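You operate a simulated robot arm through the tools that you are given. There is no shell and no other tool.

The job below is to be done with a simulated robot arm. You get a single attempt, and the scene is never put back.

Task
Zero the green band transmitter, then power off and tighten its gland.
Fine: power on; trim to 0 % with the float at its low stop; no gland turns under power.

The check looks at the end state, three seconds after you hand in, the way a careful person would. Anything else that was tipped, shoved, dropped, spilled or broken makes it a failure.

Robot
A 7-joint arm with a fingered hand, fixed in place. Base frame: the origin is on the floor under the middle of its stand, x ahead of it, y to its left, z up; the work surface is at about z = 75. Lengths are in cm, angles in degrees, forces in N, time in s.
With the tool pointing down near the work surface it reaches from about 28 to 80 cm from the base axis. Its first joint turns from -115.0 to 115.0 degrees. Payload 5 kg.
The TCP is the grasp point between the finger pads, 3.2 cm short of the fingertips. In the tool frame z runs along the fingers and y along their closing line. The gripper opens to 16 cm; its body begins 8.9 cm behind the TCP. The gripper is a hand of 4 fingers: y runs from the thumb to the fingers, the wrist lies at [0, 0, -26.7] in the tool frame, and closing takes about 1.5 s.
Orientation is that of the tool frame in the base frame, as a unit quaternion [w, x, y, z]. With the fingers straight down and closing along the base's y, the tool's x points along the base's -x, its y along +y and its z along -z.

Tools
- The arm moves only by the tool apply_moves. Its arguments are lists of equal length, an entry for each row: "hand": the opening, from 0 (shut) to 1 (fully open); "delta_pos": the shift along the tool's x, y, z in units of 25 mm (1.0 is 25 mm), a list of three; "rot": the turn, a rotation vector about the tool's x, y, z in units of 4 degrees (1.0 is 4 degrees), a list of three. In form: {"hand": [hand, ...], "delta_pos": [[dx, dy, dz], ...], "rot": [[ax, ay, az], ...]}. A call has 1 to 20 rows; each row shifts and turns the commanded pose from where the row before left it, along the tool's axes as they then stand. A call with a number of a shift or a turn outside -1 to 1 is refused whole. A row lasts 0.2 s, in which the tool goes at most 5 cm and 8.6 degrees; a call with a longer step from one row to the next is refused whole, and so is a gripper value outside its range. A pose out of reach is approached as far as the arm can. The call stops where the force on the tool passes 40 N (or 10 N more than at its start, if that is more) or the arm is blocked; 0.2 s more then pass. The fingers move at their own pace (about 10.8 cm/s each) and stop on an object; they squeeze with about 25 N. The grip force told is the motor's: it shows also when the fingers shut on nothing. Time passes only in rows, and 0.2 s behind the last, so rows that do not move let the fingers close. It gives the time, the measured TCP pose, the force on the tool (base axes), the opening and the grip force at its end, in the units of the frame above (readings bear some noise), with the torque about the TCP (base axes, N m) and any sound that the robot's microphone picked up.
- Cameras (640 x 400 px; columns grow to the right, rows downward): "scene" is fixed at [5.35, -65.55, 147.34]; the picture's right is [0.85, -0.53, 0.00], its down [-0.47, -0.76, -0.45] and it looks along [0.24, 0.38, -0.89] (base axes); focal length 216 px, centre (320, 200). "wrist" rides on the gripper at [8, -0.4, -11.4] in the tool frame; the picture's right is [0.05, 1.00, 0.00], its down [-0.82, 0.04, -0.58] and it looks along [-0.58, 0.03, 0.82] (tool axes); focal length 265 px, centre (320, 200). There is no depth. A picture from a camera that has moved, and an enlarged one, comes with that camera's place and axes in the base frame and with its lens. The place of the scene camera against the robot may be out by one fixed shift of up to 1.2 cm in any direction.
- capture(camera): a new picture of that camera. No time passes.
- lift_body(by): slides the trunk up (or, below 0, down) by that many cm; the arm rides with it, the base frame stays. It gives what a move gives, with no picture.
- hand_shape(shape): the hand has 4 fingers and takes this shape, open, in about a second: jaw (thumb against the fingers, like two jaws); tri (thumb and two fingers); tip (a fingertip pinch); poke (one finger out to press); point (the index stretched); flat (the hand flat); cup (the hand cupped); fist (a fist). The gripper value then closes the fingers along that shape, each until it touches; the sizes above hold for jaw. It gives what a move gives, with no picture.
- zoom(camera, box): a new picture of the part [left, top, right, bottom] of that camera's present view, enlarged. No time passes.
- sign_off(): hands the job in; it is judged then, once.

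Places have to be worked out from the pictures, the camera data and where the tool is seen. Open the gripper and draw the arm clear of the work before you hand the job in, unless the task says otherwise.

The tools are called after "Emit:" by a JSON object that holds its "api" and its "payload". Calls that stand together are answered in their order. apply_moves: Moves the arm, as the interface text tells. Its arguments: {"type":"object","properties":{"hand":{"type":"array","items":{"type":"number"}},"delta_pos":{"type":"array","items":{"type":"array","items":{"type":"number"}}},"rot":{"type":"array","items":{"type":"array","items":{"type":"number"}}}},"required":["hand","delta_pos","rot"]} The other tools are called the same way: lift_body (by) moves the trunk up or down; hand_shape (shape) gives the hand a shape; capture (camera) takes a picture; zoom (camera, box) takes an enlarged picture of a part of a camera's view; sign_off () hands the job in.

At the start:

```text
time_s: 0.0
eef_pos: [33.58, -48.34, 121.59]
tcp_rot: [0.0, 0.0, 1.0, 0.0]
force: [-0.5, 0.2, 1.5]
ft_torque: [0.03, -0.02, 0.0]
opening: 15.99
grip_force: 0.0
shape: jaw
trunk travel left (down, up): [-90.0, 9.0]
```

scene: 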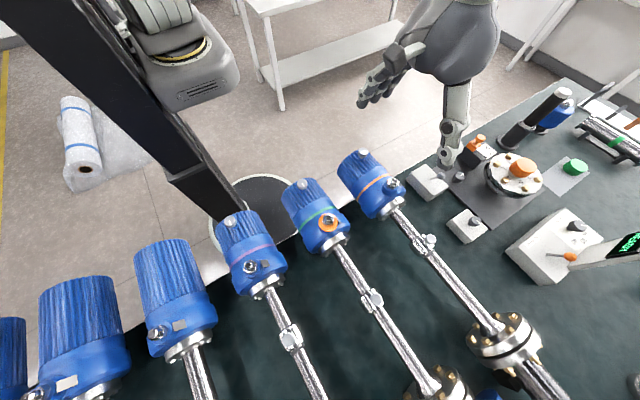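
wrist: 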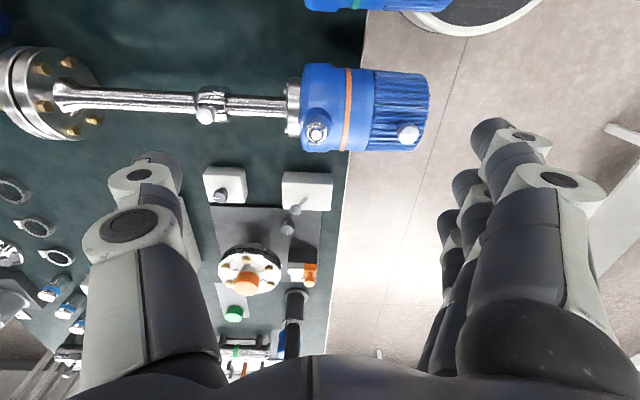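

The first pictures show a row of blue transmitters (several band colours) and a panel at the right with a display and knobs. I'll zoom in to find the details before moving.

Emit:
{"api": "zoom", "payload": {"camera": "scene", "box": [400, 80, 640, 300]}}

Emit:
{"api": "zoom", "payload": {"camera": "scene", "box": [200, 130, 420, 300]}}

Emit:
{"api": "zoom", "payload": {"camera": "scene", "box": [400, 230, 640, 400]}}

Emit:
{"api": "zoom", "payload": {"camera": "wrist", "box": [180, 140, 360, 380]}}

Emit:
{"api": "zoom", "payload": {"camera": "wrist", "box": [0, 140, 120, 380]}}

```text
1.82 times, centred on (520, 190) of scene
camera zoom: at [5.35, -65.55, 147.34], right [0.85, -0.53, 0.0], down [-0.47, -0.76, -0.45], along [0.24, 0.38, -0.89], focal length 392 px, centre (-44, 218)
```

zoom: 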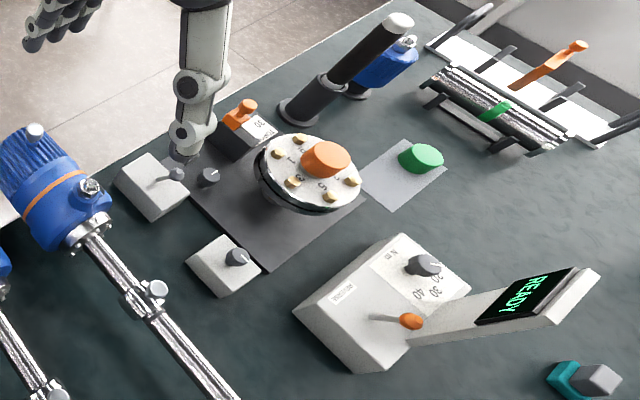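

```text
2.35 times, centred on (310, 215) of scene
camera zoom: at [5.35, -65.55, 147.34], right [0.85, -0.53, 0.0], down [-0.47, -0.76, -0.45], along [0.24, 0.38, -0.89], focal length 508 px, centre (344, 165)
```

zoom: 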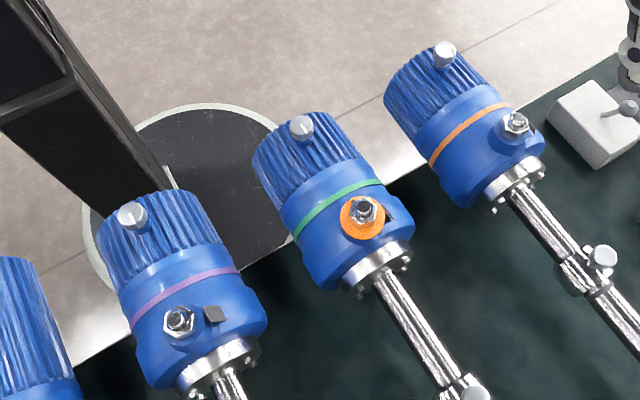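

```text
2.35 times, centred on (520, 315) of scene
camera zoom: at [5.35, -65.55, 147.34], right [0.85, -0.53, 0.0], down [-0.47, -0.76, -0.45], along [0.24, 0.38, -0.89], focal length 508 px, centre (-151, -71)
```

zoom: 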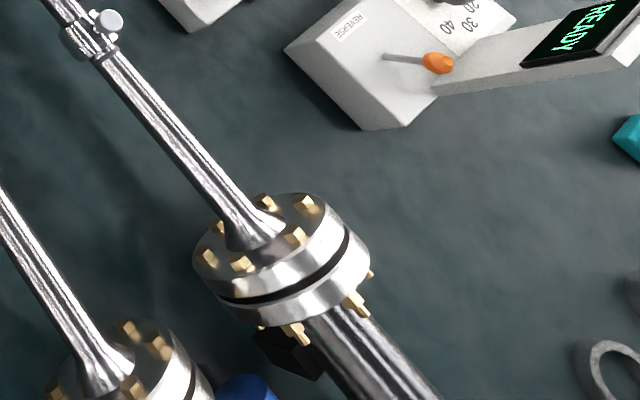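

```text
1.67 times, centred on (270, 260) of wrist
camera zoom: at [25.39, -48.8, 132.97], right [-0.05, 1.0, 0.0], down [0.82, 0.04, 0.58], along [0.58, 0.03, -0.82], focal length 442 px, centre (403, 100)
```

zoom: 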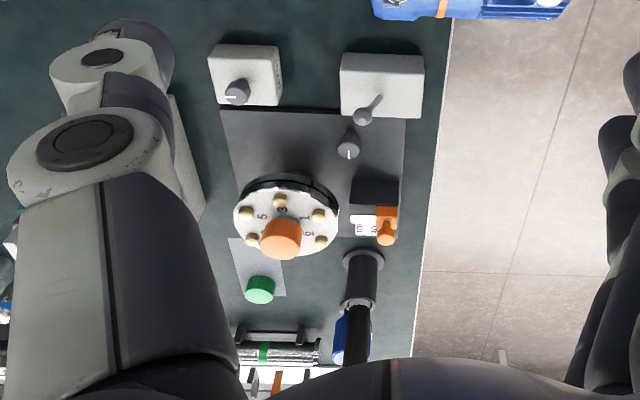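

```text
1.67 times, centred on (60, 260) of wrist
camera zoom: at [25.39, -48.8, 132.97], right [-0.05, 1.0, 0.0], down [0.82, 0.04, 0.58], along [0.58, 0.03, -0.82], focal length 442 px, centre (753, 100)
```

zoom: 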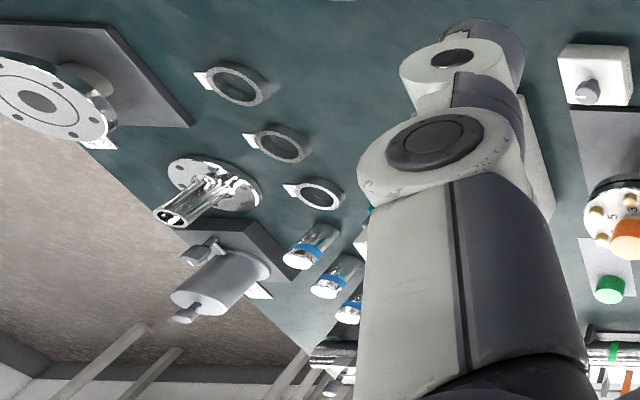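

The transmitters are heads near the bench edge (y≈-45) with stems running toward -y; the green-band head sits around (17,-47,~90) by the scene camera. I'll move the hand sideways at this safe height so the wrist camera looks at it.

Emit:
{"api": "apply_moves", "payload": {"hand": [1, 1, 1, 1, 1, 1], "delta_pos": [[1, 0, 0], [1, 0, 0], [1, 0, 0], [1, 0, 0], [1, 0, 0], [0, 0, 0]], "rot": [[0, 0, 0], [0, 0, 0], [0, 0, 0], [0, 0, 0], [0, 0, 0], [0, 0, 0]]}}

Emit:
{"api": "capture", "payload": {"camera": "wrist"}}

Emit:
{"api": "capture", "payload": {"camera": "scene"}}

```text
time_s: 1.4
eef_pos: [21.22, -48.46, 121.49]
tcp_rot: [0.0, -0.001, 1.0, 0.0]
force: [0.3, -0.7, -0.6]
ft_torque: [0.02, 0.02, 0.01]
opening: 15.97
grip_force: 0.1
shape: jaw
trunk travel left (down, up): [-90.0, 9.0]
```

```text
taken
camera wrist: at [13.06, -48.95, 132.91], right [-0.05, 1.0, 0.0], down [0.82, 0.04, 0.58], along [0.58, 0.03, -0.82], focal length 265 px, centre (320, 200)
```

wrist: 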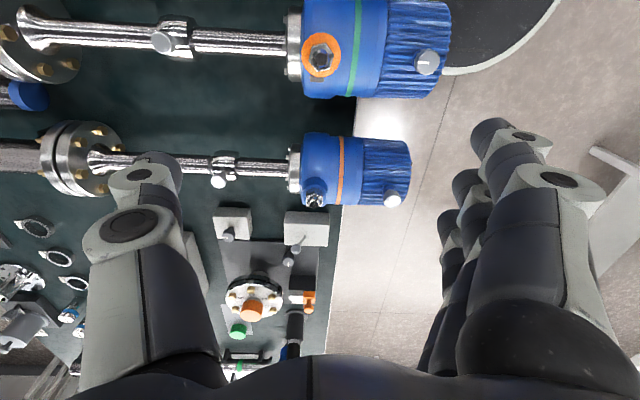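

```text
taken
```

scene: 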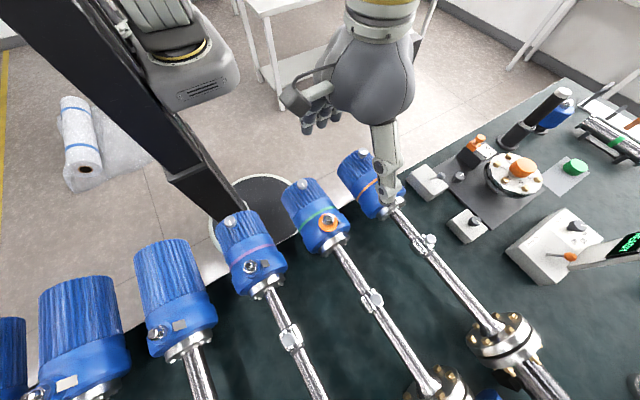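

The green head is in view now at the top of the wrist picture. I'll zoom in on it and on its stem.

Emit:
{"api": "zoom", "payload": {"camera": "wrist", "box": [260, 0, 480, 120]}}

Emit:
{"api": "zoom", "payload": {"camera": "wrist", "box": [0, 0, 240, 130]}}

Emit:
{"api": "zoom", "payload": {"camera": "wrist", "box": [200, 190, 360, 380]}}

Emit:
{"api": "zoom", "payload": {"camera": "scene", "box": [330, 240, 640, 400]}}

```text
2.91 times, centred on (370, 60) of wrist
camera zoom: at [13.06, -48.95, 132.91], right [-0.05, 1.0, 0.0], down [0.82, 0.04, 0.58], along [0.58, 0.03, -0.82], focal length 772 px, centre (174, 607)
```

zoom: 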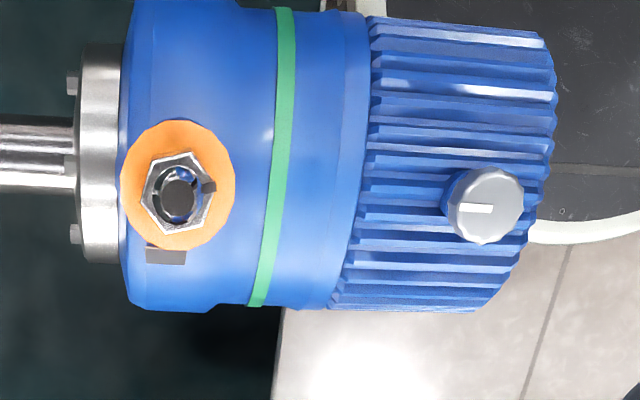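

```text
2.67 times, centred on (120, 65) of wrist
camera zoom: at [13.06, -48.95, 132.91], right [-0.05, 1.0, 0.0], down [0.82, 0.04, 0.58], along [0.58, 0.03, -0.82], focal length 708 px, centre (853, 560)
```

zoom: 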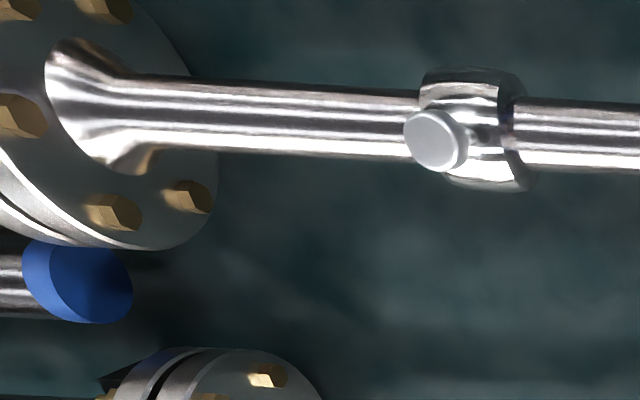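

```text
2.11 times, centred on (280, 285) of wrist
camera zoom: at [13.06, -48.95, 132.91], right [-0.05, 1.0, 0.0], down [0.82, 0.04, 0.58], along [0.58, 0.03, -0.82], focal length 559 px, centre (404, 21)
```

zoom: 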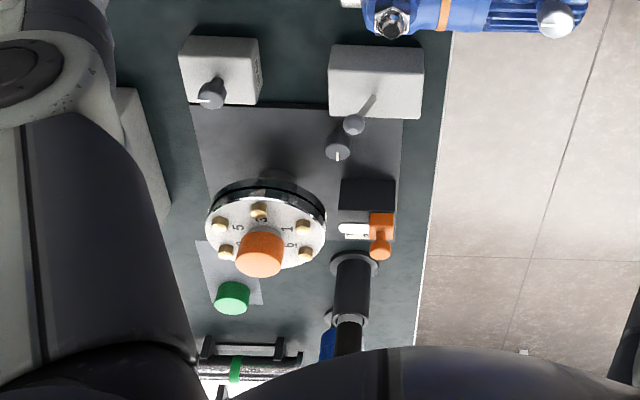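

```text
2.06 times, centred on (485, 320) of scene
camera zoom: at [5.35, -65.55, 147.34], right [0.85, -0.53, 0.0], down [-0.47, -0.76, -0.45], along [0.24, 0.38, -0.89], focal length 446 px, centre (-21, -48)
```

zoom: 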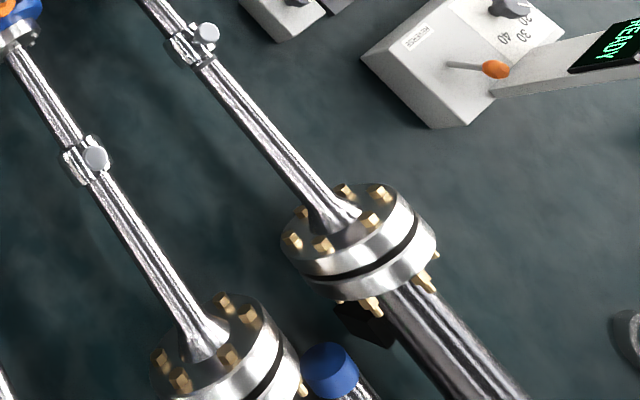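

The knob on the ribbed cap, the hex gland with an orange ring, and a collar with thumbscrew on the stem are visible; no readout seen yet. I'll turn the hand 90° so that the camera looks toward -y and shows the cap end faces.

Emit:
{"api": "apply_moves", "payload": {"hand": [1, 1, 1, 1, 1, 1, 1, 1, 1, 1, 1, 1, 1, 1, 1, 1, 1, 1, 1, 1], "delta_pos": [[0, 0, 0], [0, 0, 0], [0, 0, 0], [0, 0, 0], [0, 0, 0], [0, 0, 0], [0, 0, 0], [0, 0, 0], [0, 0, 0], [0, 0, 0], [0, 0, 0], [0, 0, 0], [0, 0, 0], [0, 0, 0], [0, 0, 0], [0, 0, 0], [0, 0, 0], [0, 0, 0], [0, 0, 0], [0, 0, 0]], "rot": [[0, 0, 1], [0, 0, 1], [0, 0, 1], [0, 0, 1], [0, 0, 1], [0, 0, 1], [0, 0, 1], [0, 0, 1], [0, 0, 1], [0, 0, 1], [0, 0, 1], [0, 0, 1], [0, 0, 1], [0, 0, 1], [0, 0, 1], [0, 0, 1], [0, 0, 1], [0, 0, 1], [0, 0, 1], [0, 0, 1]]}}

Emit:
{"api": "capture", "payload": {"camera": "wrist"}}

Emit:
{"api": "capture", "payload": {"camera": "scene"}}

```text
time_s: 5.6
eef_pos: [21.06, -48.36, 121.63]
tcp_rot: [0.0, 0.643, 0.766, 0.0]
force: [0.1, -0.4, -0.1]
ft_torque: [0.0, 0.05, -0.03]
opening: 15.95
grip_force: 0.0
shape: jaw
trunk travel left (down, up): [-90.0, 9.0]
```

```text
taken
camera wrist: at [19.19, -40.56, 132.96], right [0.97, 0.22, 0.0], down [0.18, -0.8, 0.58], along [0.13, -0.56, -0.82], focal length 265 px, centre (320, 200)
```

wrist: 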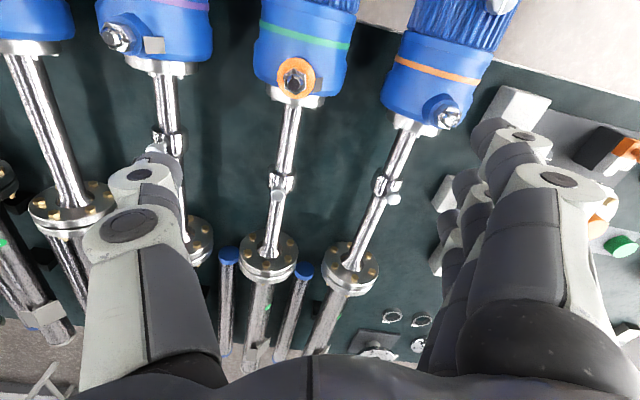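

```text
taken
```

scene: 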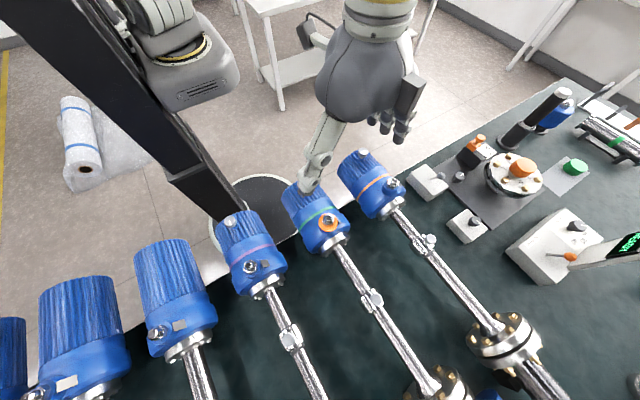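

The stems go down into flanged chambers on the far side; there seem to be small green lights further along. I'll zoom there.

Emit:
{"api": "zoom", "payload": {"camera": "wrist", "box": [200, 220, 440, 370]}}

Emit:
{"api": "zoom", "payload": {"camera": "wrist", "box": [0, 150, 120, 400]}}

Emit:
{"api": "zoom", "payload": {"camera": "wrist", "box": [230, 0, 480, 150]}}

Emit:
{"api": "zoom", "payload": {"camera": "wrist", "box": [440, 60, 640, 280]}}

```text
2.67 times, centred on (320, 295) of wrist
camera zoom: at [19.19, -40.56, 132.96], right [0.97, 0.22, 0.0], down [0.18, -0.8, 0.58], along [0.13, -0.56, -0.82], focal length 708 px, centre (320, -53)
```

zoom: 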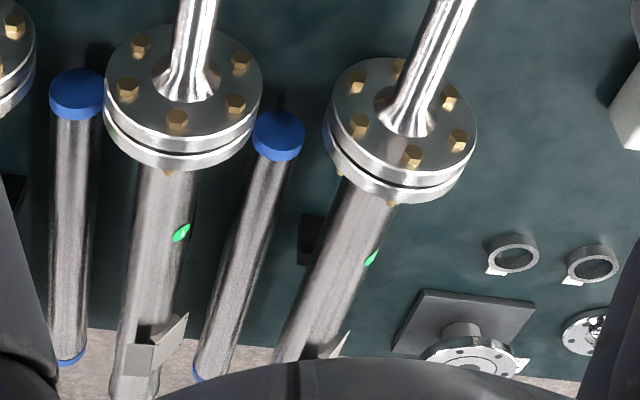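

```text
1.60 times, centred on (60, 275) of wrist
camera zoom: at [19.19, -40.56, 132.96], right [0.97, 0.22, 0.0], down [0.18, -0.8, 0.58], along [0.13, -0.56, -0.82], focal length 425 px, centre (736, 80)
```

zoom: 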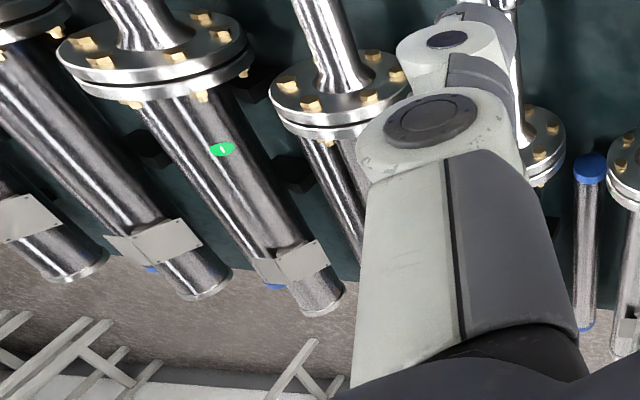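

```text
2.56 times, centred on (355, 75) of wrist
camera zoom: at [19.19, -40.56, 132.96], right [0.97, 0.22, 0.0], down [0.18, -0.8, 0.58], along [0.13, -0.56, -0.82], focal length 679 px, centre (230, 520)
```

zoom: 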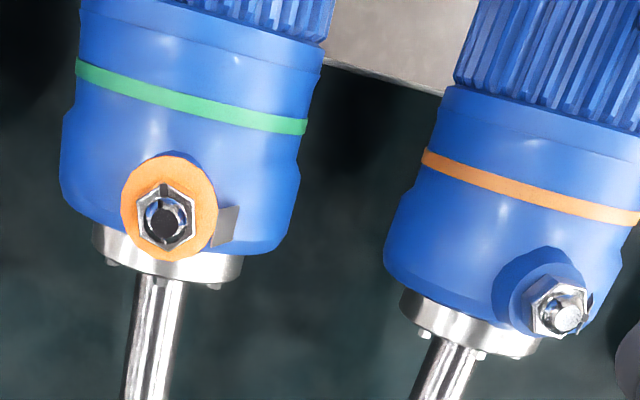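

```text
1.82 times, centred on (540, 170) of wrist
camera zoom: at [19.19, -40.56, 132.96], right [0.97, 0.22, 0.0], down [0.18, -0.8, 0.58], along [0.13, -0.56, -0.82], focal length 483 px, centre (-80, 254)
```

zoom: 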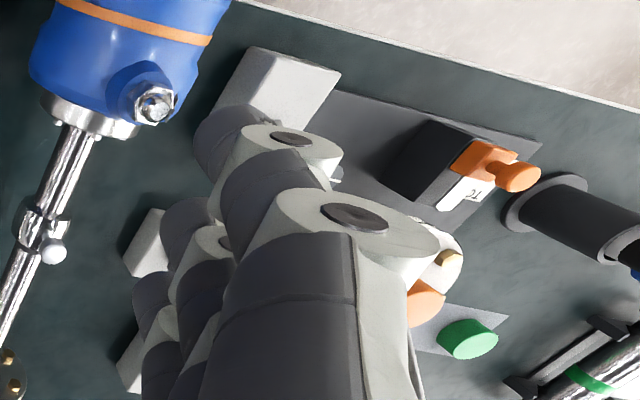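

Triangulating, the green gland sits near (17.6,-48.7,93), with a horizontal stem, a collar near y=-70 and a flange near y=-89. Now I'll finish the turn and draw back toward +y while tilting to see the cap ends.

Emit:
{"api": "apply_moves", "payload": {"hand": [1, 1, 1, 1, 1, 1, 1, 1, 1, 1], "delta_pos": [[1, 0, 0], [1, 0, 0], [1, 0, 0], [1, 0, 0], [1, 0, 0], [1, 0, 0], [0, 0, 0], [0, 0, 0], [0, 0, 0], [0, 0, 0]], "rot": [[0, 0, 1], [0, 0, 1], [0, 0, 0.5], [0, -1, 0], [0, -1, 0], [0, -1, 0], [0, -1, 0], [0, -1, 0], [0, -1, 0], [0, 0, 0]]}}

Emit:
{"api": "capture", "payload": {"camera": "wrist"}}

Emit:
{"api": "capture", "payload": {"camera": "scene"}}

```text
time_s: 7.8
eef_pos: [20.23, -33.44, 121.16]
tcp_rot: [0.147, 0.692, 0.691, -0.147]
force: [0.0, 0.1, 0.2]
ft_torque: [-0.01, 0.0, -0.02]
opening: 15.97
grip_force: 0.0
shape: jaw
trunk travel left (down, up): [-90.0, 9.0]
```

```text
taken
camera wrist: at [19.75, -21.49, 128.22], right [1.0, 0.05, -0.02], down [0.04, -0.51, 0.86], along [0.03, -0.86, -0.51], focal length 265 px, centre (320, 200)
```

wrist: 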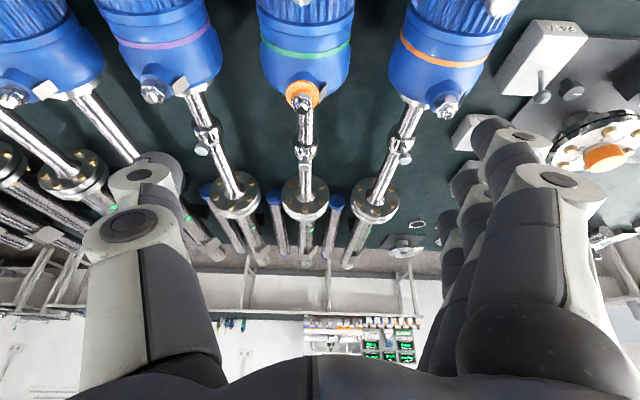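

```text
taken
```

scene: 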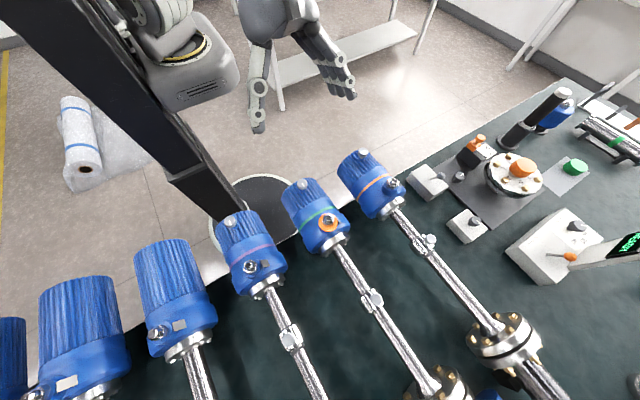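

There's a cabinet on the far wall with green readouts and what look like breakers. I'll zoom into it.

Emit:
{"api": "zoom", "payload": {"camera": "wrist", "box": [290, 305, 430, 365]}}

Emit:
{"api": "zoom", "payload": {"camera": "wrist", "box": [0, 300, 290, 400]}}

Emit:
{"api": "zoom", "payload": {"camera": "wrist", "box": [440, 0, 640, 180]}}

Emit:
{"api": "zoom", "payload": {"camera": "wrist", "box": [180, 0, 440, 160]}}

Emit:
{"api": "zoom", "payload": {"camera": "wrist", "box": [160, 120, 460, 290]}}

```text
4.57 times, centred on (360, 335) of wrist
camera zoom: at [19.75, -21.49, 128.22], right [1.0, 0.05, -0.02], down [0.04, -0.51, 0.86], along [0.03, -0.86, -0.51], focal length 1213 px, centre (137, -417)
```

zoom: 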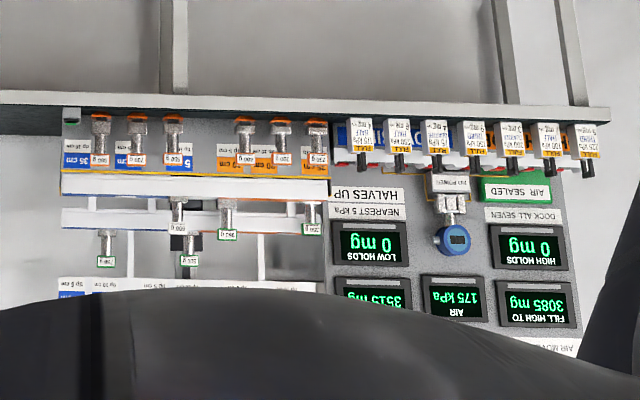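

```text
2.21 times, centred on (145, 350) of wrist
camera zoom: at [19.75, -21.49, 128.22], right [1.0, 0.05, -0.02], down [0.04, -0.51, 0.86], along [0.03, -0.86, -0.51], focal length 586 px, centre (706, -131)
```

zoom: 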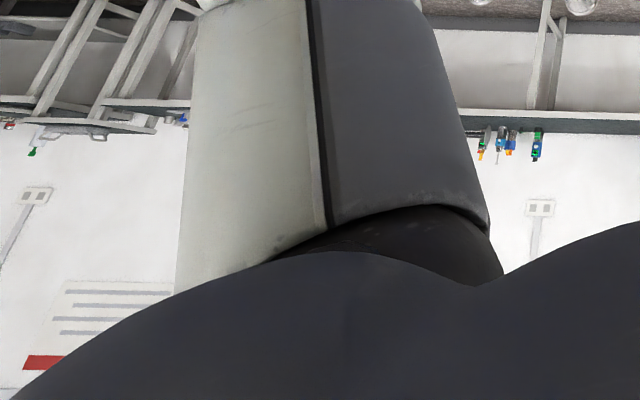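

```text
2.22 times, centred on (540, 90) of wrist
camera zoom: at [19.75, -21.49, 128.22], right [1.0, 0.05, -0.02], down [0.04, -0.51, 0.86], along [0.03, -0.86, -0.51], focal length 590 px, centre (-169, 444)
```

zoom: 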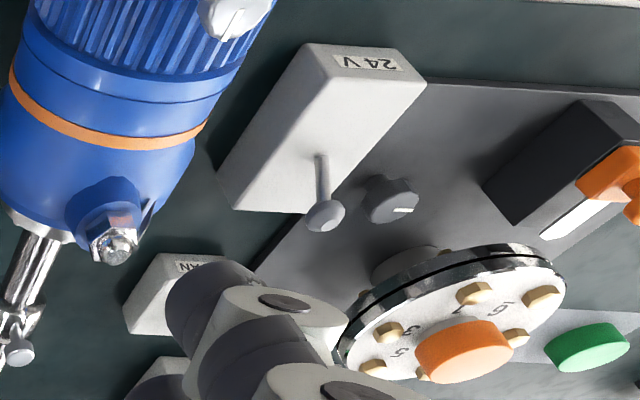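

```text
2.46 times, centred on (310, 80) of wrist
camera zoom: at [19.75, -21.49, 128.22], right [1.0, 0.05, -0.02], down [0.04, -0.51, 0.86], along [0.03, -0.86, -0.51], focal length 653 px, centre (345, 495)
```

zoom: 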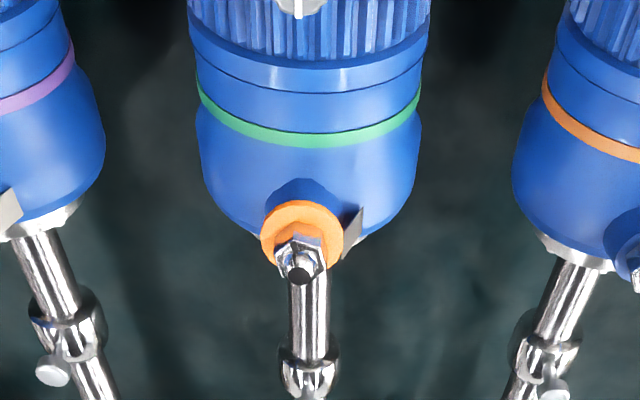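

```text
2.13 times, centred on (310, 205) of wrist
camera zoom: at [19.75, -21.49, 128.22], right [1.0, 0.05, -0.02], down [0.04, -0.51, 0.86], along [0.03, -0.86, -0.51], focal length 566 px, centre (341, 189)
```

zoom: 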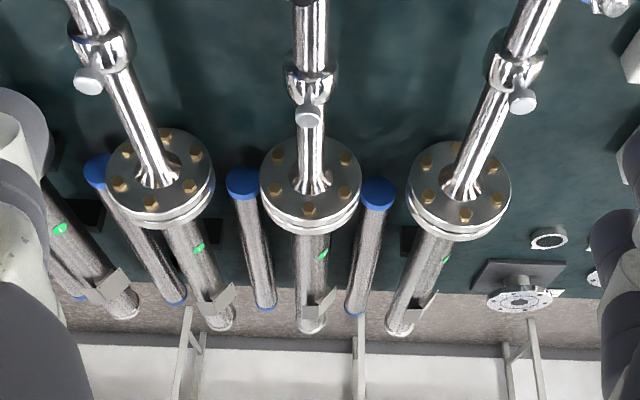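

The toggle box is labelled "24 V" (so it is the power switch), and the neighbouring knob box has a label ending "…AN". I'll slide along +x for a close look at those boxes.

Emit:
{"api": "apply_moves", "payload": {"hand": [1, 1, 1, 1, 1, 1, 1, 1, 1, 1, 1, 1, 1, 1, 1], "delta_pos": [[0, 1, 0], [0, 1, 0], [0, 1, 0], [0, 1, 0], [0, 1, 0], [0, 1, 0], [0, 1, 0], [0, 1, 0], [0, 1, 0], [0, 1, 0], [0, 1, 0], [0, 1, 0], [0, 1, 0], [0, 1, 0], [0, 0, 0]], "rot": [[0, 0, 0], [0, 0, 0], [0, 0, 0], [0, 0, 0], [0, 0, 0], [0, 0, 0], [0, 0, 0], [0, 0, 0], [0, 0, 0], [0, 0, 0], [0, 0, 0], [0, 0, 0], [0, 0, 0], [0, 0, 0], [0, 0, 0]]}}

Emit:
{"api": "capture", "payload": {"camera": "wrist"}}

Emit:
{"api": "zoom", "payload": {"camera": "wrist", "box": [200, 0, 440, 150]}}

Emit:
{"api": "zoom", "payload": {"camera": "wrist", "box": [200, 130, 440, 300]}}

```text
time_s: 11.0
eef_pos: [55.28, -33.38, 121.08]
tcp_rot: [0.146, 0.692, 0.691, -0.147]
force: [-0.2, 0.7, -0.3]
ft_torque: [0.01, -0.05, 0.0]
opening: 15.97
grip_force: 0.0
shape: jaw
trunk travel left (down, up): [-90.0, 9.0]
```

```text
taken
camera wrist: at [54.73, -21.48, 128.26], right [1.0, 0.05, -0.02], down [0.04, -0.51, 0.86], along [0.03, -0.86, -0.51], focal length 265 px, centre (320, 200)
```

wrist: 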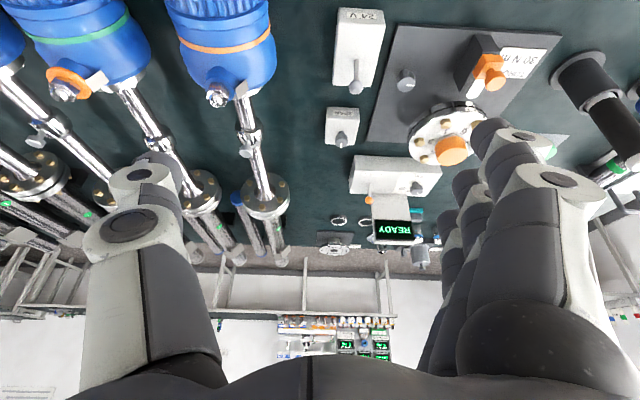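

```text
2.67 times, centred on (320, 75) of wrist
camera zoom: at [54.73, -21.48, 128.26], right [1.0, 0.05, -0.02], down [0.04, -0.51, 0.86], along [0.03, -0.86, -0.51], focal length 708 px, centre (320, 533)
```

zoom: 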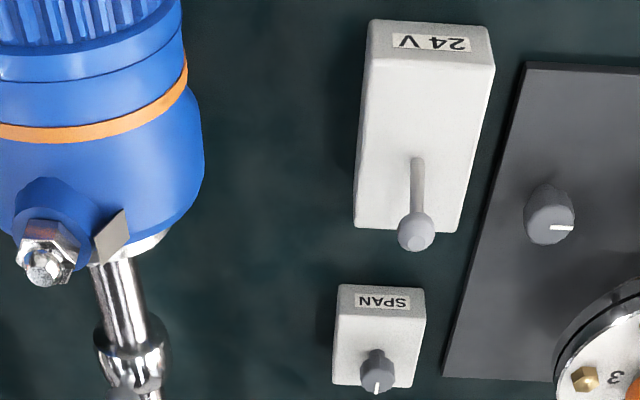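

```text
2.35 times, centred on (320, 215) of wrist
camera zoom: at [54.73, -21.48, 128.26], right [1.0, 0.05, -0.02], down [0.04, -0.51, 0.86], along [0.03, -0.86, -0.51], focal length 624 px, centre (320, 165)
```

zoom: 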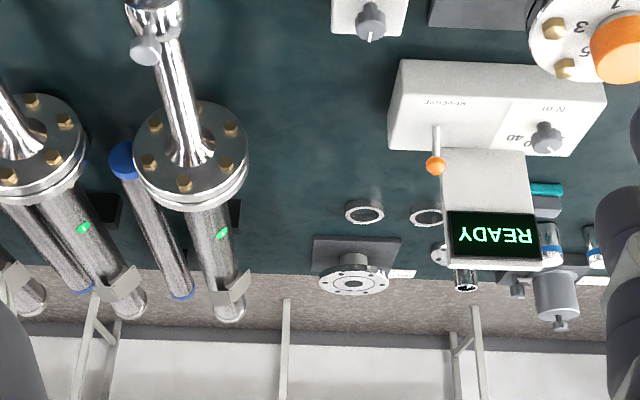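

Zoom renders real detail, so I'll look closely at the green marks on the chambers, the 24 V toggle, and the green head from here.

Emit:
{"api": "zoom", "payload": {"camera": "wrist", "box": [190, 200, 250, 240]}}

Emit:
{"api": "zoom", "payload": {"camera": "wrist", "box": [320, 0, 400, 60]}}

Emit:
{"api": "zoom", "payload": {"camera": "wrist", "box": [320, 50, 400, 110]}}

Emit:
{"api": "zoom", "payload": {"camera": "wrist", "box": [440, 20, 640, 150]}}

Emit:
{"api": "zoom", "payload": {"camera": "wrist", "box": [0, 0, 160, 110]}}

```text
10.00 times, centred on (220, 220) of wrist
camera zoom: at [54.73, -21.48, 128.26], right [1.0, 0.05, -0.02], down [0.04, -0.51, 0.86], along [0.03, -0.86, -0.51], focal length 2654 px, centre (1320, 0)
```

zoom: 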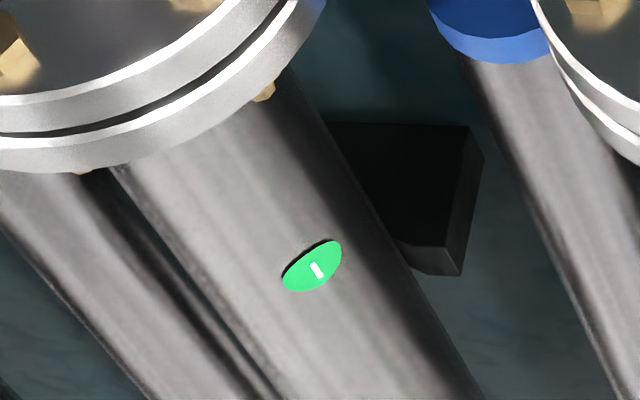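

```text
6.67 times, centred on (360, 30) of wrist
camera zoom: at [54.73, -21.48, 128.26], right [1.0, 0.05, -0.02], down [0.04, -0.51, 0.86], along [0.03, -0.86, -0.51], focal length 1769 px, centre (53, 1333)
```

zoom: 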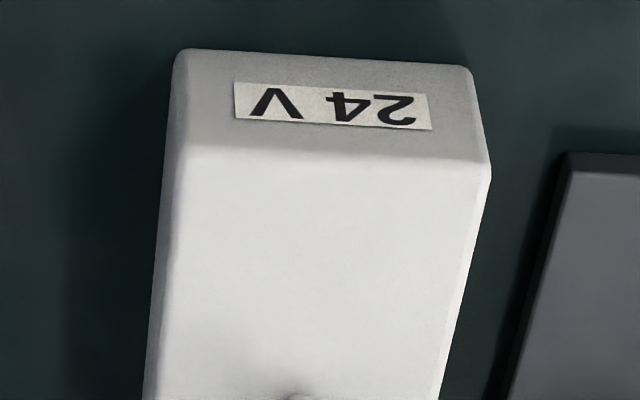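

```text
6.67 times, centred on (360, 80) of wrist
camera zoom: at [54.73, -21.48, 128.26], right [1.0, 0.05, -0.02], down [0.04, -0.51, 0.86], along [0.03, -0.86, -0.51], focal length 1769 px, centre (53, 1000)
```

zoom: 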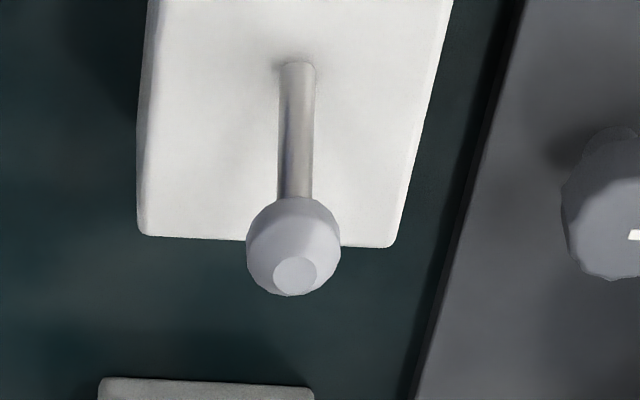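

```text
3.08 times, centred on (540, 85) of wrist
camera zoom: at [54.73, -21.48, 128.26], right [1.0, 0.05, -0.02], down [0.04, -0.51, 0.86], along [0.03, -0.86, -0.51], focal length 817 px, centre (-357, 554)
```

zoom: 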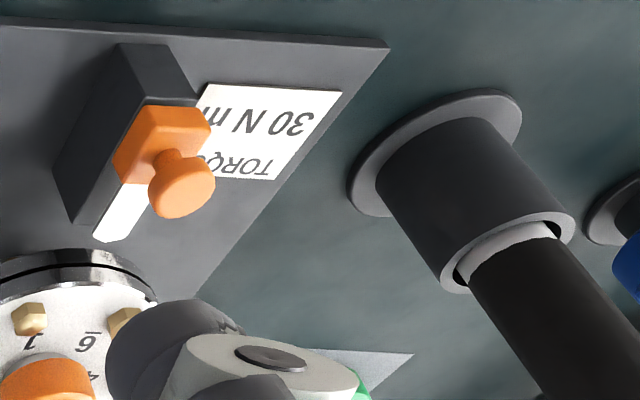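

```text
3.64 times, centred on (80, 55) of wrist
camera zoom: at [54.73, -21.48, 128.26], right [1.0, 0.05, -0.02], down [0.04, -0.51, 0.86], along [0.03, -0.86, -0.51], focal length 965 px, centre (1193, 727)
```

zoom: 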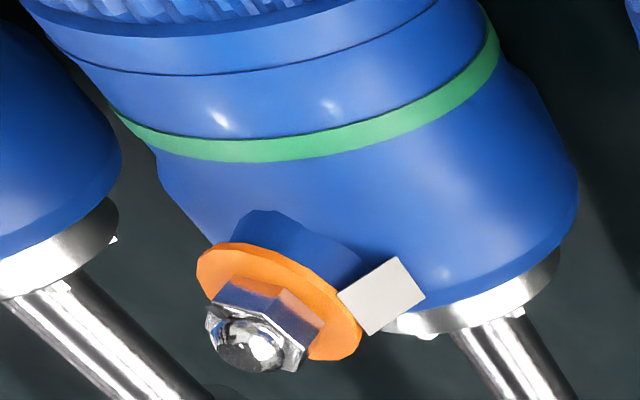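

The green mark on the chambers is just a pointer dial; labels read "24 V" and "SPAN". The % readout may be on the cap's end face (robot side), so I'll bring the hand back and yaw it to look at the end of the green cap.

Emit:
{"api": "apply_moves", "payload": {"hand": [1, 1, 1, 1, 1, 1, 1, 1, 1, 1, 1, 1, 1, 1, 1, 1, 1, 1, 1], "delta_pos": [[0.91, -1, -0.41], [0.91, -1, -0.41], [0.91, -1, -0.41], [0.91, -1, -0.41], [0.91, -1, -0.41], [0.91, -1, -0.41], [0.91, -1, -0.41], [0.91, -1, -0.41], [0, 0, 0], [0, 0, 0], [0, 0, 0], [0, 0, 0], [0, 0, 0], [0, 0, 0], [0, 0, 0], [0, 0, 0], [0, 0, 0], [0, 0, 0], [0, 0, 0]], "rot": [[0, 0, 0], [0, 0, 0], [0, 0, 0], [0, 0, 0], [0, 0, 0], [0, 0, 0], [0, 0, 0], [0, 0, 0], [0.41, 0, 0.91], [0.41, 0, 0.91], [0.41, 0, 0.91], [0.41, 0, 0.91], [0.41, 0, 0.91], [0.41, 0, 0.91], [0.41, 0, 0.91], [0.41, 0, 0.91], [0.41, 0, 0.91], [0.41, 0, 0.91], [0.41, 0, 0.91]]}}

Emit:
{"api": "capture", "payload": {"camera": "wrist"}}

```text
time_s: 15.0
eef_pos: [35.34, -13.36, 121.19]
tcp_rot: [0.081, 0.9, 0.383, -0.194]
force: [0.3, 0.3, -0.5]
ft_torque: [0.01, -0.02, 0.03]
opening: 15.98
grip_force: 0.1
shape: jaw
trunk travel left (down, up): [-90.0, 9.0]
```

```text
taken
camera wrist: at [43.21, -4.55, 128.25], right [0.75, -0.66, -0.02], down [-0.32, -0.4, 0.86], along [-0.58, -0.64, -0.51], focal length 265 px, centre (320, 200)
```

wrist: 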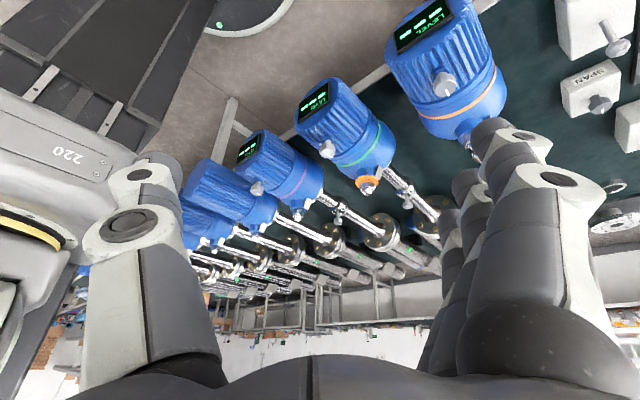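

The displays are on the cap end faces, as guessed. I'll zoom in on each of them.

Emit:
{"api": "zoom", "payload": {"camera": "wrist", "box": [280, 70, 400, 145]}}

Emit:
{"api": "zoom", "payload": {"camera": "wrist", "box": [380, 0, 500, 75]}}

Emit:
{"api": "zoom", "payload": {"camera": "wrist", "box": [170, 120, 300, 200]}}

Emit:
{"api": "zoom", "payload": {"camera": "wrist", "box": [280, 120, 480, 300]}}

```text
5.33 times, centred on (340, 108) of wrist
camera zoom: at [43.21, -4.55, 128.25], right [0.75, -0.66, -0.02], down [-0.32, -0.4, 0.86], along [-0.58, -0.64, -0.51], focal length 1416 px, centre (213, 693)
```

zoom: 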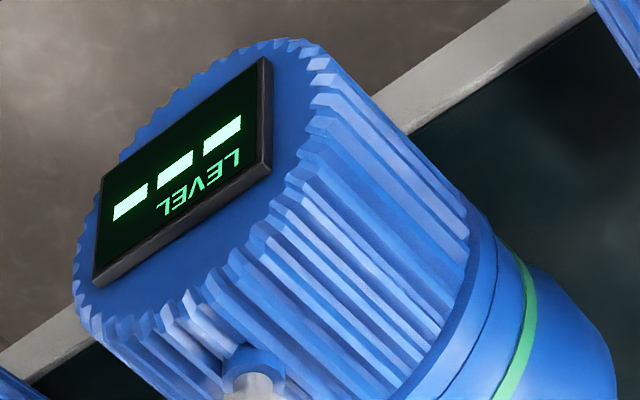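

```text
5.33 times, centred on (440, 38) of wrist
camera zoom: at [43.21, -4.55, 128.25], right [0.75, -0.66, -0.02], down [-0.32, -0.4, 0.86], along [-0.58, -0.64, -0.51], focal length 1416 px, centre (-320, 1067)
```

zoom: 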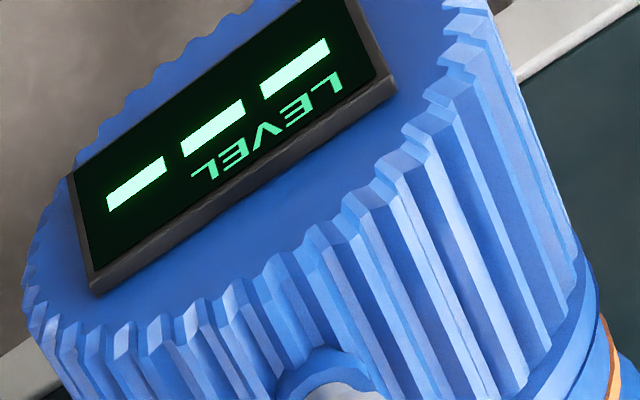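

```text
4.92 times, centred on (235, 160) of wrist
camera zoom: at [43.21, -4.55, 128.25], right [0.75, -0.66, -0.02], down [-0.32, -0.4, 0.86], along [-0.58, -0.64, -0.51], focal length 1307 px, centre (738, 397)
```

zoom: 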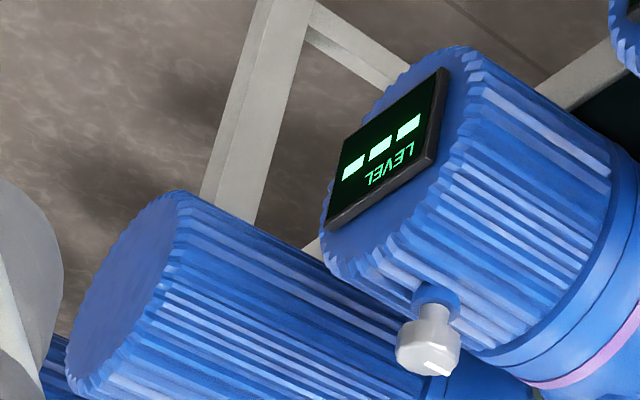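

```text
2.22 times, centred on (380, 210) of wrist
camera zoom: at [43.21, -4.55, 128.25], right [0.75, -0.66, -0.02], down [-0.32, -0.4, 0.86], along [-0.58, -0.64, -0.51], focal length 590 px, centre (187, 178)
```

zoom: 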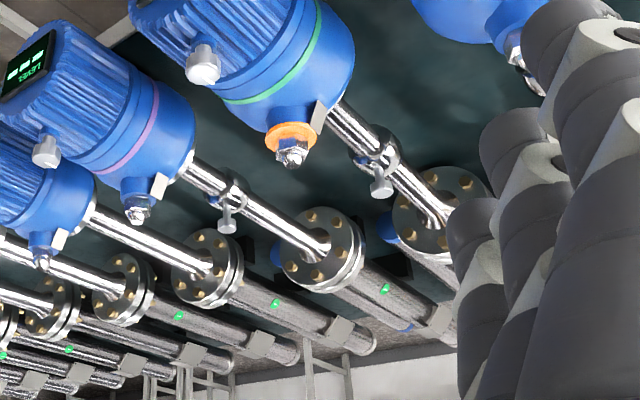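

The LCDs read "LEVEL ---" on orange, green and violet, so the 24 V supply is off. I work out the toggle: pivot about (61.9,-50.1,80.8), ball about (61.9,-52.3,85.6), leaning away from the robot. I'll straighten the hand and yaw it back before going to the toggle.

Emit:
{"api": "apply_moves", "payload": {"hand": [1, 1, 1, 1, 1, 1, 1, 1, 1, 1, 1, 1, 1, 1, 1, 1, 1, 1], "delta_pos": [[0, 0, 0], [0, 0, 0], [0, 0, 0], [0, 0, 0], [0, 0, 0], [0, 0, 0], [0, 0, 0], [0, 0, 0], [0, 0, 0], [0, 0, 0], [0, 0, 0], [0, 0, 0], [0, 0, 0], [0, 0, 0], [0, 0, 0], [0, 0, 0], [0, 0, 0], [0, 0, 0]], "rot": [[-0.41, 0, -0.91], [-0.41, 0, -0.91], [-0.41, 0, -0.91], [-0.41, 0, -0.91], [-0.41, 0, -0.91], [-0.41, 0, -0.91], [-0.41, 0, -0.91], [-0.41, 0, -0.91], [-0.41, 0, -0.91], [-0.41, 0, -0.91], [-0.41, 0, -0.91], [0, 1, 0], [0, 1, 0], [0, 1, 0], [0, 1, 0], [0, 1, 0], [0, 1, 0], [0, 0, 0]]}}

Emit:
{"api": "apply_moves", "payload": {"hand": [1, 1, 1, 1, 1, 1, 1, 1, 1, 1, 1, 1, 1, 1, 1, 1, 1, 1, 1, 1], "delta_pos": [[0, 0, 0], [0, 0, 0], [0, 0, 0], [0, 0, 0], [0, 0, 0], [0, 0, 0], [0, 0, 0], [0, 0, 0], [0, 0, 0], [0, 0, 0], [0, 0, 0], [0, 0, 0], [0, 0, 0], [0, 0, 0], [0, 0, 0], [0, 0, 0], [0, 0, 0], [0, 0, 0], [0, 0, 0], [0, 0, 0]], "rot": [[0, 0, -1], [0, 0, -1], [0, 0, -1], [0, 0, -1], [0, 0, -1], [0, 0, -1], [0, 0, -1], [0, 0, -1], [0, 0, -1], [0, 0, -1], [0, 0, -1], [0, 0, -1], [0, 0, -1], [0, 0, -1], [0, 0, -1], [0, 0, -1], [0, 0, -1], [0, 0, -1], [0, 0, -1], [0, 0, -1]]}}

```text
time_s: 18.8
eef_pos: [35.25, -13.41, 121.14]
tcp_rot: [0.0, 0.707, 0.707, 0.0]
force: [0.5, -0.3, 0.3]
ft_torque: [-0.04, -0.01, 0.03]
opening: 15.99
grip_force: 0.0
shape: jaw
trunk travel left (down, up): [-90.0, 9.0]
```

```text
time_s: 23.0
eef_pos: [35.29, -13.43, 121.14]
tcp_rot: [0.0, 0.086, 0.996, 0.0]
force: [-0.2, 0.0, 0.0]
ft_torque: [0.0, 0.0, 0.0]
opening: 16.01
grip_force: 0.0
shape: jaw
trunk travel left (down, up): [-90.0, 9.0]
```

Now finish squaring the hand and travel to above the toggle at (62,-52) at the same height, narrowing the jaws part way.

Emit:
{"api": "apply_moves", "payload": {"hand": [1, 1, 1, 0.5, 0.5, 0.5, 0.5, 0.5, 0.5, 0.5, 0.5, 0.5, 0.5, 0.5, 0.5, 0.5, 0.5, 0.5, 0.5, 0.5], "delta_pos": [[0, 0, 0], [0, 0, 0], [0, 0, 0], [-0.67, -0.965, 0], [-0.67, -0.965, 0], [-0.67, -0.965, 0], [-0.67, -0.965, 0], [-0.67, -0.965, 0], [-0.67, -0.965, 0], [-0.67, -0.965, 0], [-0.67, -0.965, 0], [-0.67, -0.965, 0], [-0.67, -0.965, 0], [-0.67, -0.965, 0], [-0.67, -0.965, 0], [-0.67, -0.965, 0], [-0.67, -0.965, 0], [-0.67, -0.965, 0], [-0.67, -0.965, 0], [0, 0, 0]], "rot": [[0, 0, -1], [0, 0, -1], [0, 0, -0.5], [0, 0, 0], [0, 0, 0], [0, 0, 0], [0, 0, 0], [0, 0, 0], [0, 0, 0], [0, 0, 0], [0, 0, 0], [0, 0, 0], [0, 0, 0], [0, 0, 0], [0, 0, 0], [0, 0, 0], [0, 0, 0], [0, 0, 0], [0, 0, 0], [0, 0, 0]]}}

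Emit:
{"api": "capture", "payload": {"camera": "wrist"}}

Emit:
{"api": "capture", "payload": {"camera": "scene"}}

```text
time_s: 27.2
eef_pos: [62.23, -50.81, 121.02]
tcp_rot: [-0.003, -0.014, 1.0, -0.002]
force: [0.2, -0.5, -0.6]
ft_torque: [-0.01, 0.0, -0.02]
opening: 8.05
grip_force: 0.1
shape: jaw
out of reach, approached as far as the arm can: row 19
trunk travel left (down, up): [-90.0, 9.0]
```

```text
taken
camera wrist: at [54.13, -51.53, 132.44], right [-0.08, 1.0, 0.0], down [0.82, 0.07, 0.57], along [0.57, 0.04, -0.82], focal length 265 px, centre (320, 200)
```

wrist: 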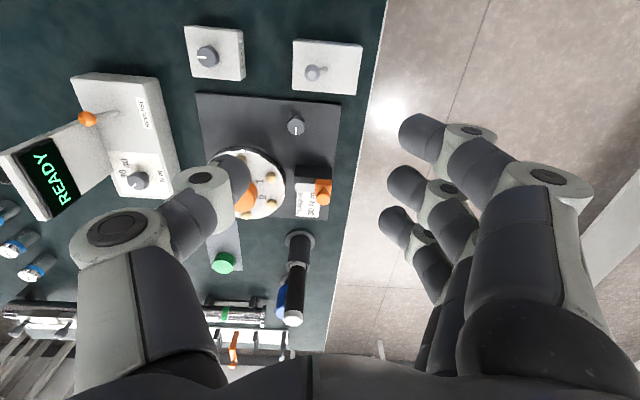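

```text
taken
```

scene: 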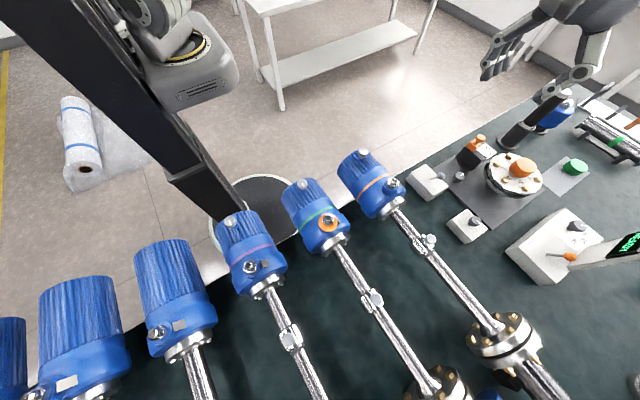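

At z=121 the arm's reach ends about where I am, (62.2,-50.8); the new view confirms the ball near (61.8,-52.5,85.6). I'll open to ~10 cm so the thumb clears the far side of the ball and descend part way.

Emit:
{"api": "apply_moves", "payload": {"hand": [0.65, 0.65, 0.65, 0.65, 0.65, 0.65, 0.65, 0.65, 0.65], "delta_pos": [[0, 0, 1], [0, 0, 1], [0, 0, 1], [0, 0, 1], [0, 0, 1], [0, 0, 1], [0, 0, 1], [0, 0, 1], [0, 0, 0]], "rot": [[0, 0, 0], [0, 0, 0], [0, 0, 0], [0, 0, 0], [0, 0, 0], [0, 0, 0], [0, 0, 0], [0, 0, 0], [0, 0, 0]]}}

Emit:
{"api": "capture", "payload": {"camera": "wrist"}}

```text
time_s: 29.2
eef_pos: [62.13, -51.82, 100.99]
tcp_rot: [0.0, 0.0, 1.0, 0.0]
force: [0.0, 0.1, 1.2]
ft_torque: [-0.01, 0.02, -0.02]
opening: 10.31
grip_force: 0.1
shape: jaw
trunk travel left (down, up): [-90.0, 9.0]
```

```text
taken
camera wrist: at [53.99, -52.31, 112.35], right [-0.05, 1.0, 0.0], down [0.82, 0.04, 0.58], along [0.58, 0.03, -0.82], focal length 265 px, centre (320, 200)
```

wrist: 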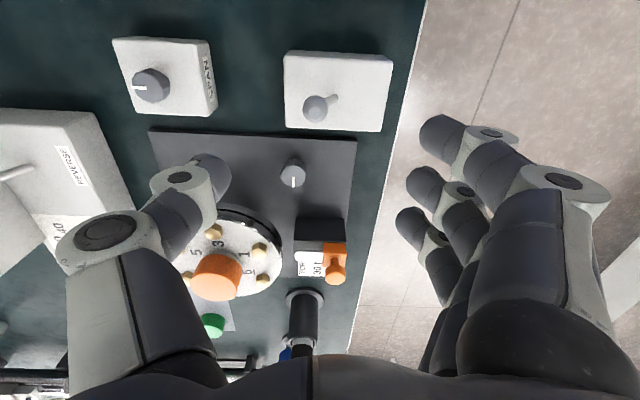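

The ball lies at about (61.6,-52.3,85.6), right between thumb and fingers. Descend 14.3 cm so the fingertips are just above the box top, then look.

Emit:
{"api": "apply_moves", "payload": {"hand": [0.65, 0.65, 0.65, 0.65, 0.65, 0.65, 0.65], "delta_pos": [[0, 0, 1], [0, 0, 1], [0, 0, 1], [0, 0, 1], [0, 0, 1], [0, 0, 0.7], [0, 0, 0]], "rot": [[0, 0, 0], [0, 0, 0], [0, 0, 0], [0, 0, 0], [0, 0, 0], [0, 0, 0], [0, 0, 0]]}}

Emit:
{"api": "capture", "payload": {"camera": "wrist"}}

Emit:
{"api": "capture", "payload": {"camera": "scene"}}

```text
time_s: 30.8
eef_pos: [62.04, -52.03, 86.84]
tcp_rot: [0.0, 0.0, 1.0, 0.0]
force: [0.5, -0.9, 0.1]
ft_torque: [0.0, 0.0, 0.01]
opening: 10.38
grip_force: 0.0
shape: jaw
trunk travel left (down, up): [-90.0, 9.0]
```

```text
taken
camera wrist: at [53.9, -52.49, 98.32], right [-0.05, 1.0, 0.0], down [0.82, 0.04, 0.58], along [0.58, 0.03, -0.82], focal length 265 px, centre (320, 200)
```

wrist: 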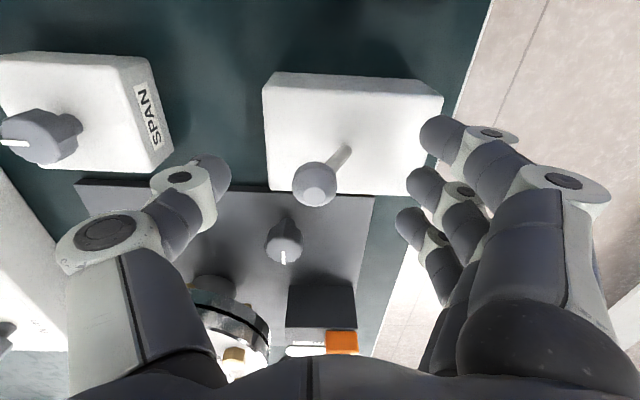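

```text
taken
```

scene: 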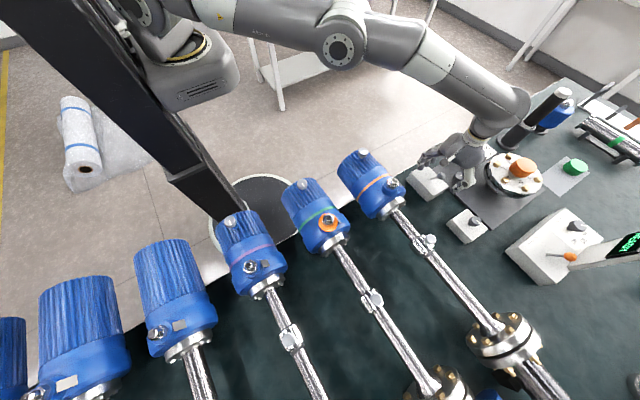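

The ball sits between thumb (far side) and fingers. I push the thumb toward +y by 8.5 cm to throw the toggle.

Emit:
{"api": "apply_moves", "payload": {"hand": [0.65, 0.65, 0.65, 0.65, 0.65, 0.65, 0.65], "delta_pos": [[0, 0.6, 0], [0, 0.6, 0], [0, 0.6, 0], [0, 0.6, 0], [0, 0.6, 0], [0, 0.4, 0], [0, 0, 0]], "rot": [[0, 0, 0], [0, 0, 0], [0, 0, 0], [0, 0, 0], [0, 0, 0], [0, 0, 0], [0, 0, 0]]}}

Emit:
{"api": "capture", "payload": {"camera": "wrist"}}

Emit:
{"api": "capture", "payload": {"camera": "scene"}}

```text
time_s: 32.4
eef_pos: [62.23, -43.45, 86.91]
tcp_rot: [-0.001, 0.0, 1.0, 0.0]
force: [0.3, -1.3, 0.7]
ft_torque: [-0.03, 0.0, 0.03]
opening: 10.35
grip_force: 0.0
shape: jaw
trunk travel left (down, up): [-90.0, 9.0]
```

```text
taken
camera wrist: at [54.03, -43.96, 98.3], right [-0.05, 1.0, 0.0], down [0.82, 0.04, 0.58], along [0.58, 0.03, -0.82], focal length 265 px, centre (320, 200)
```

wrist: 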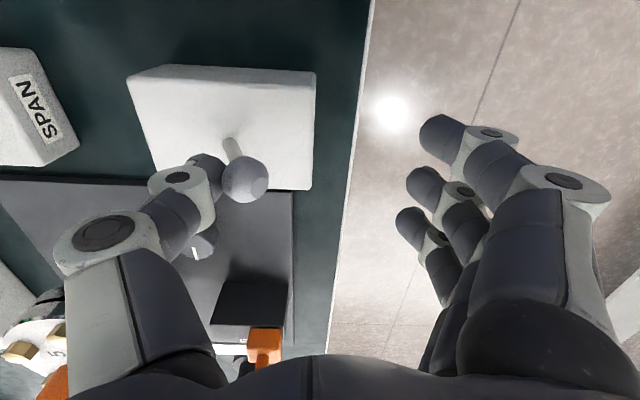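

```text
taken
```

scene: 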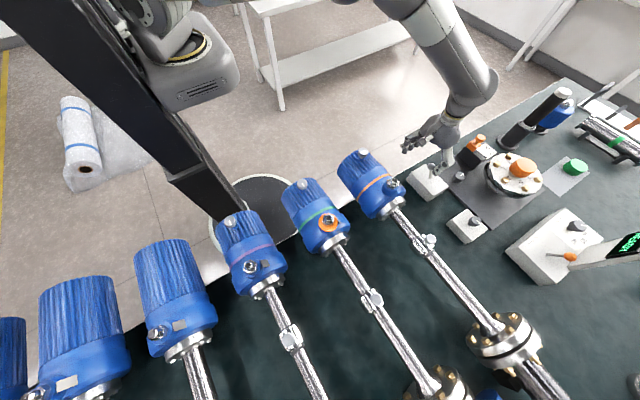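

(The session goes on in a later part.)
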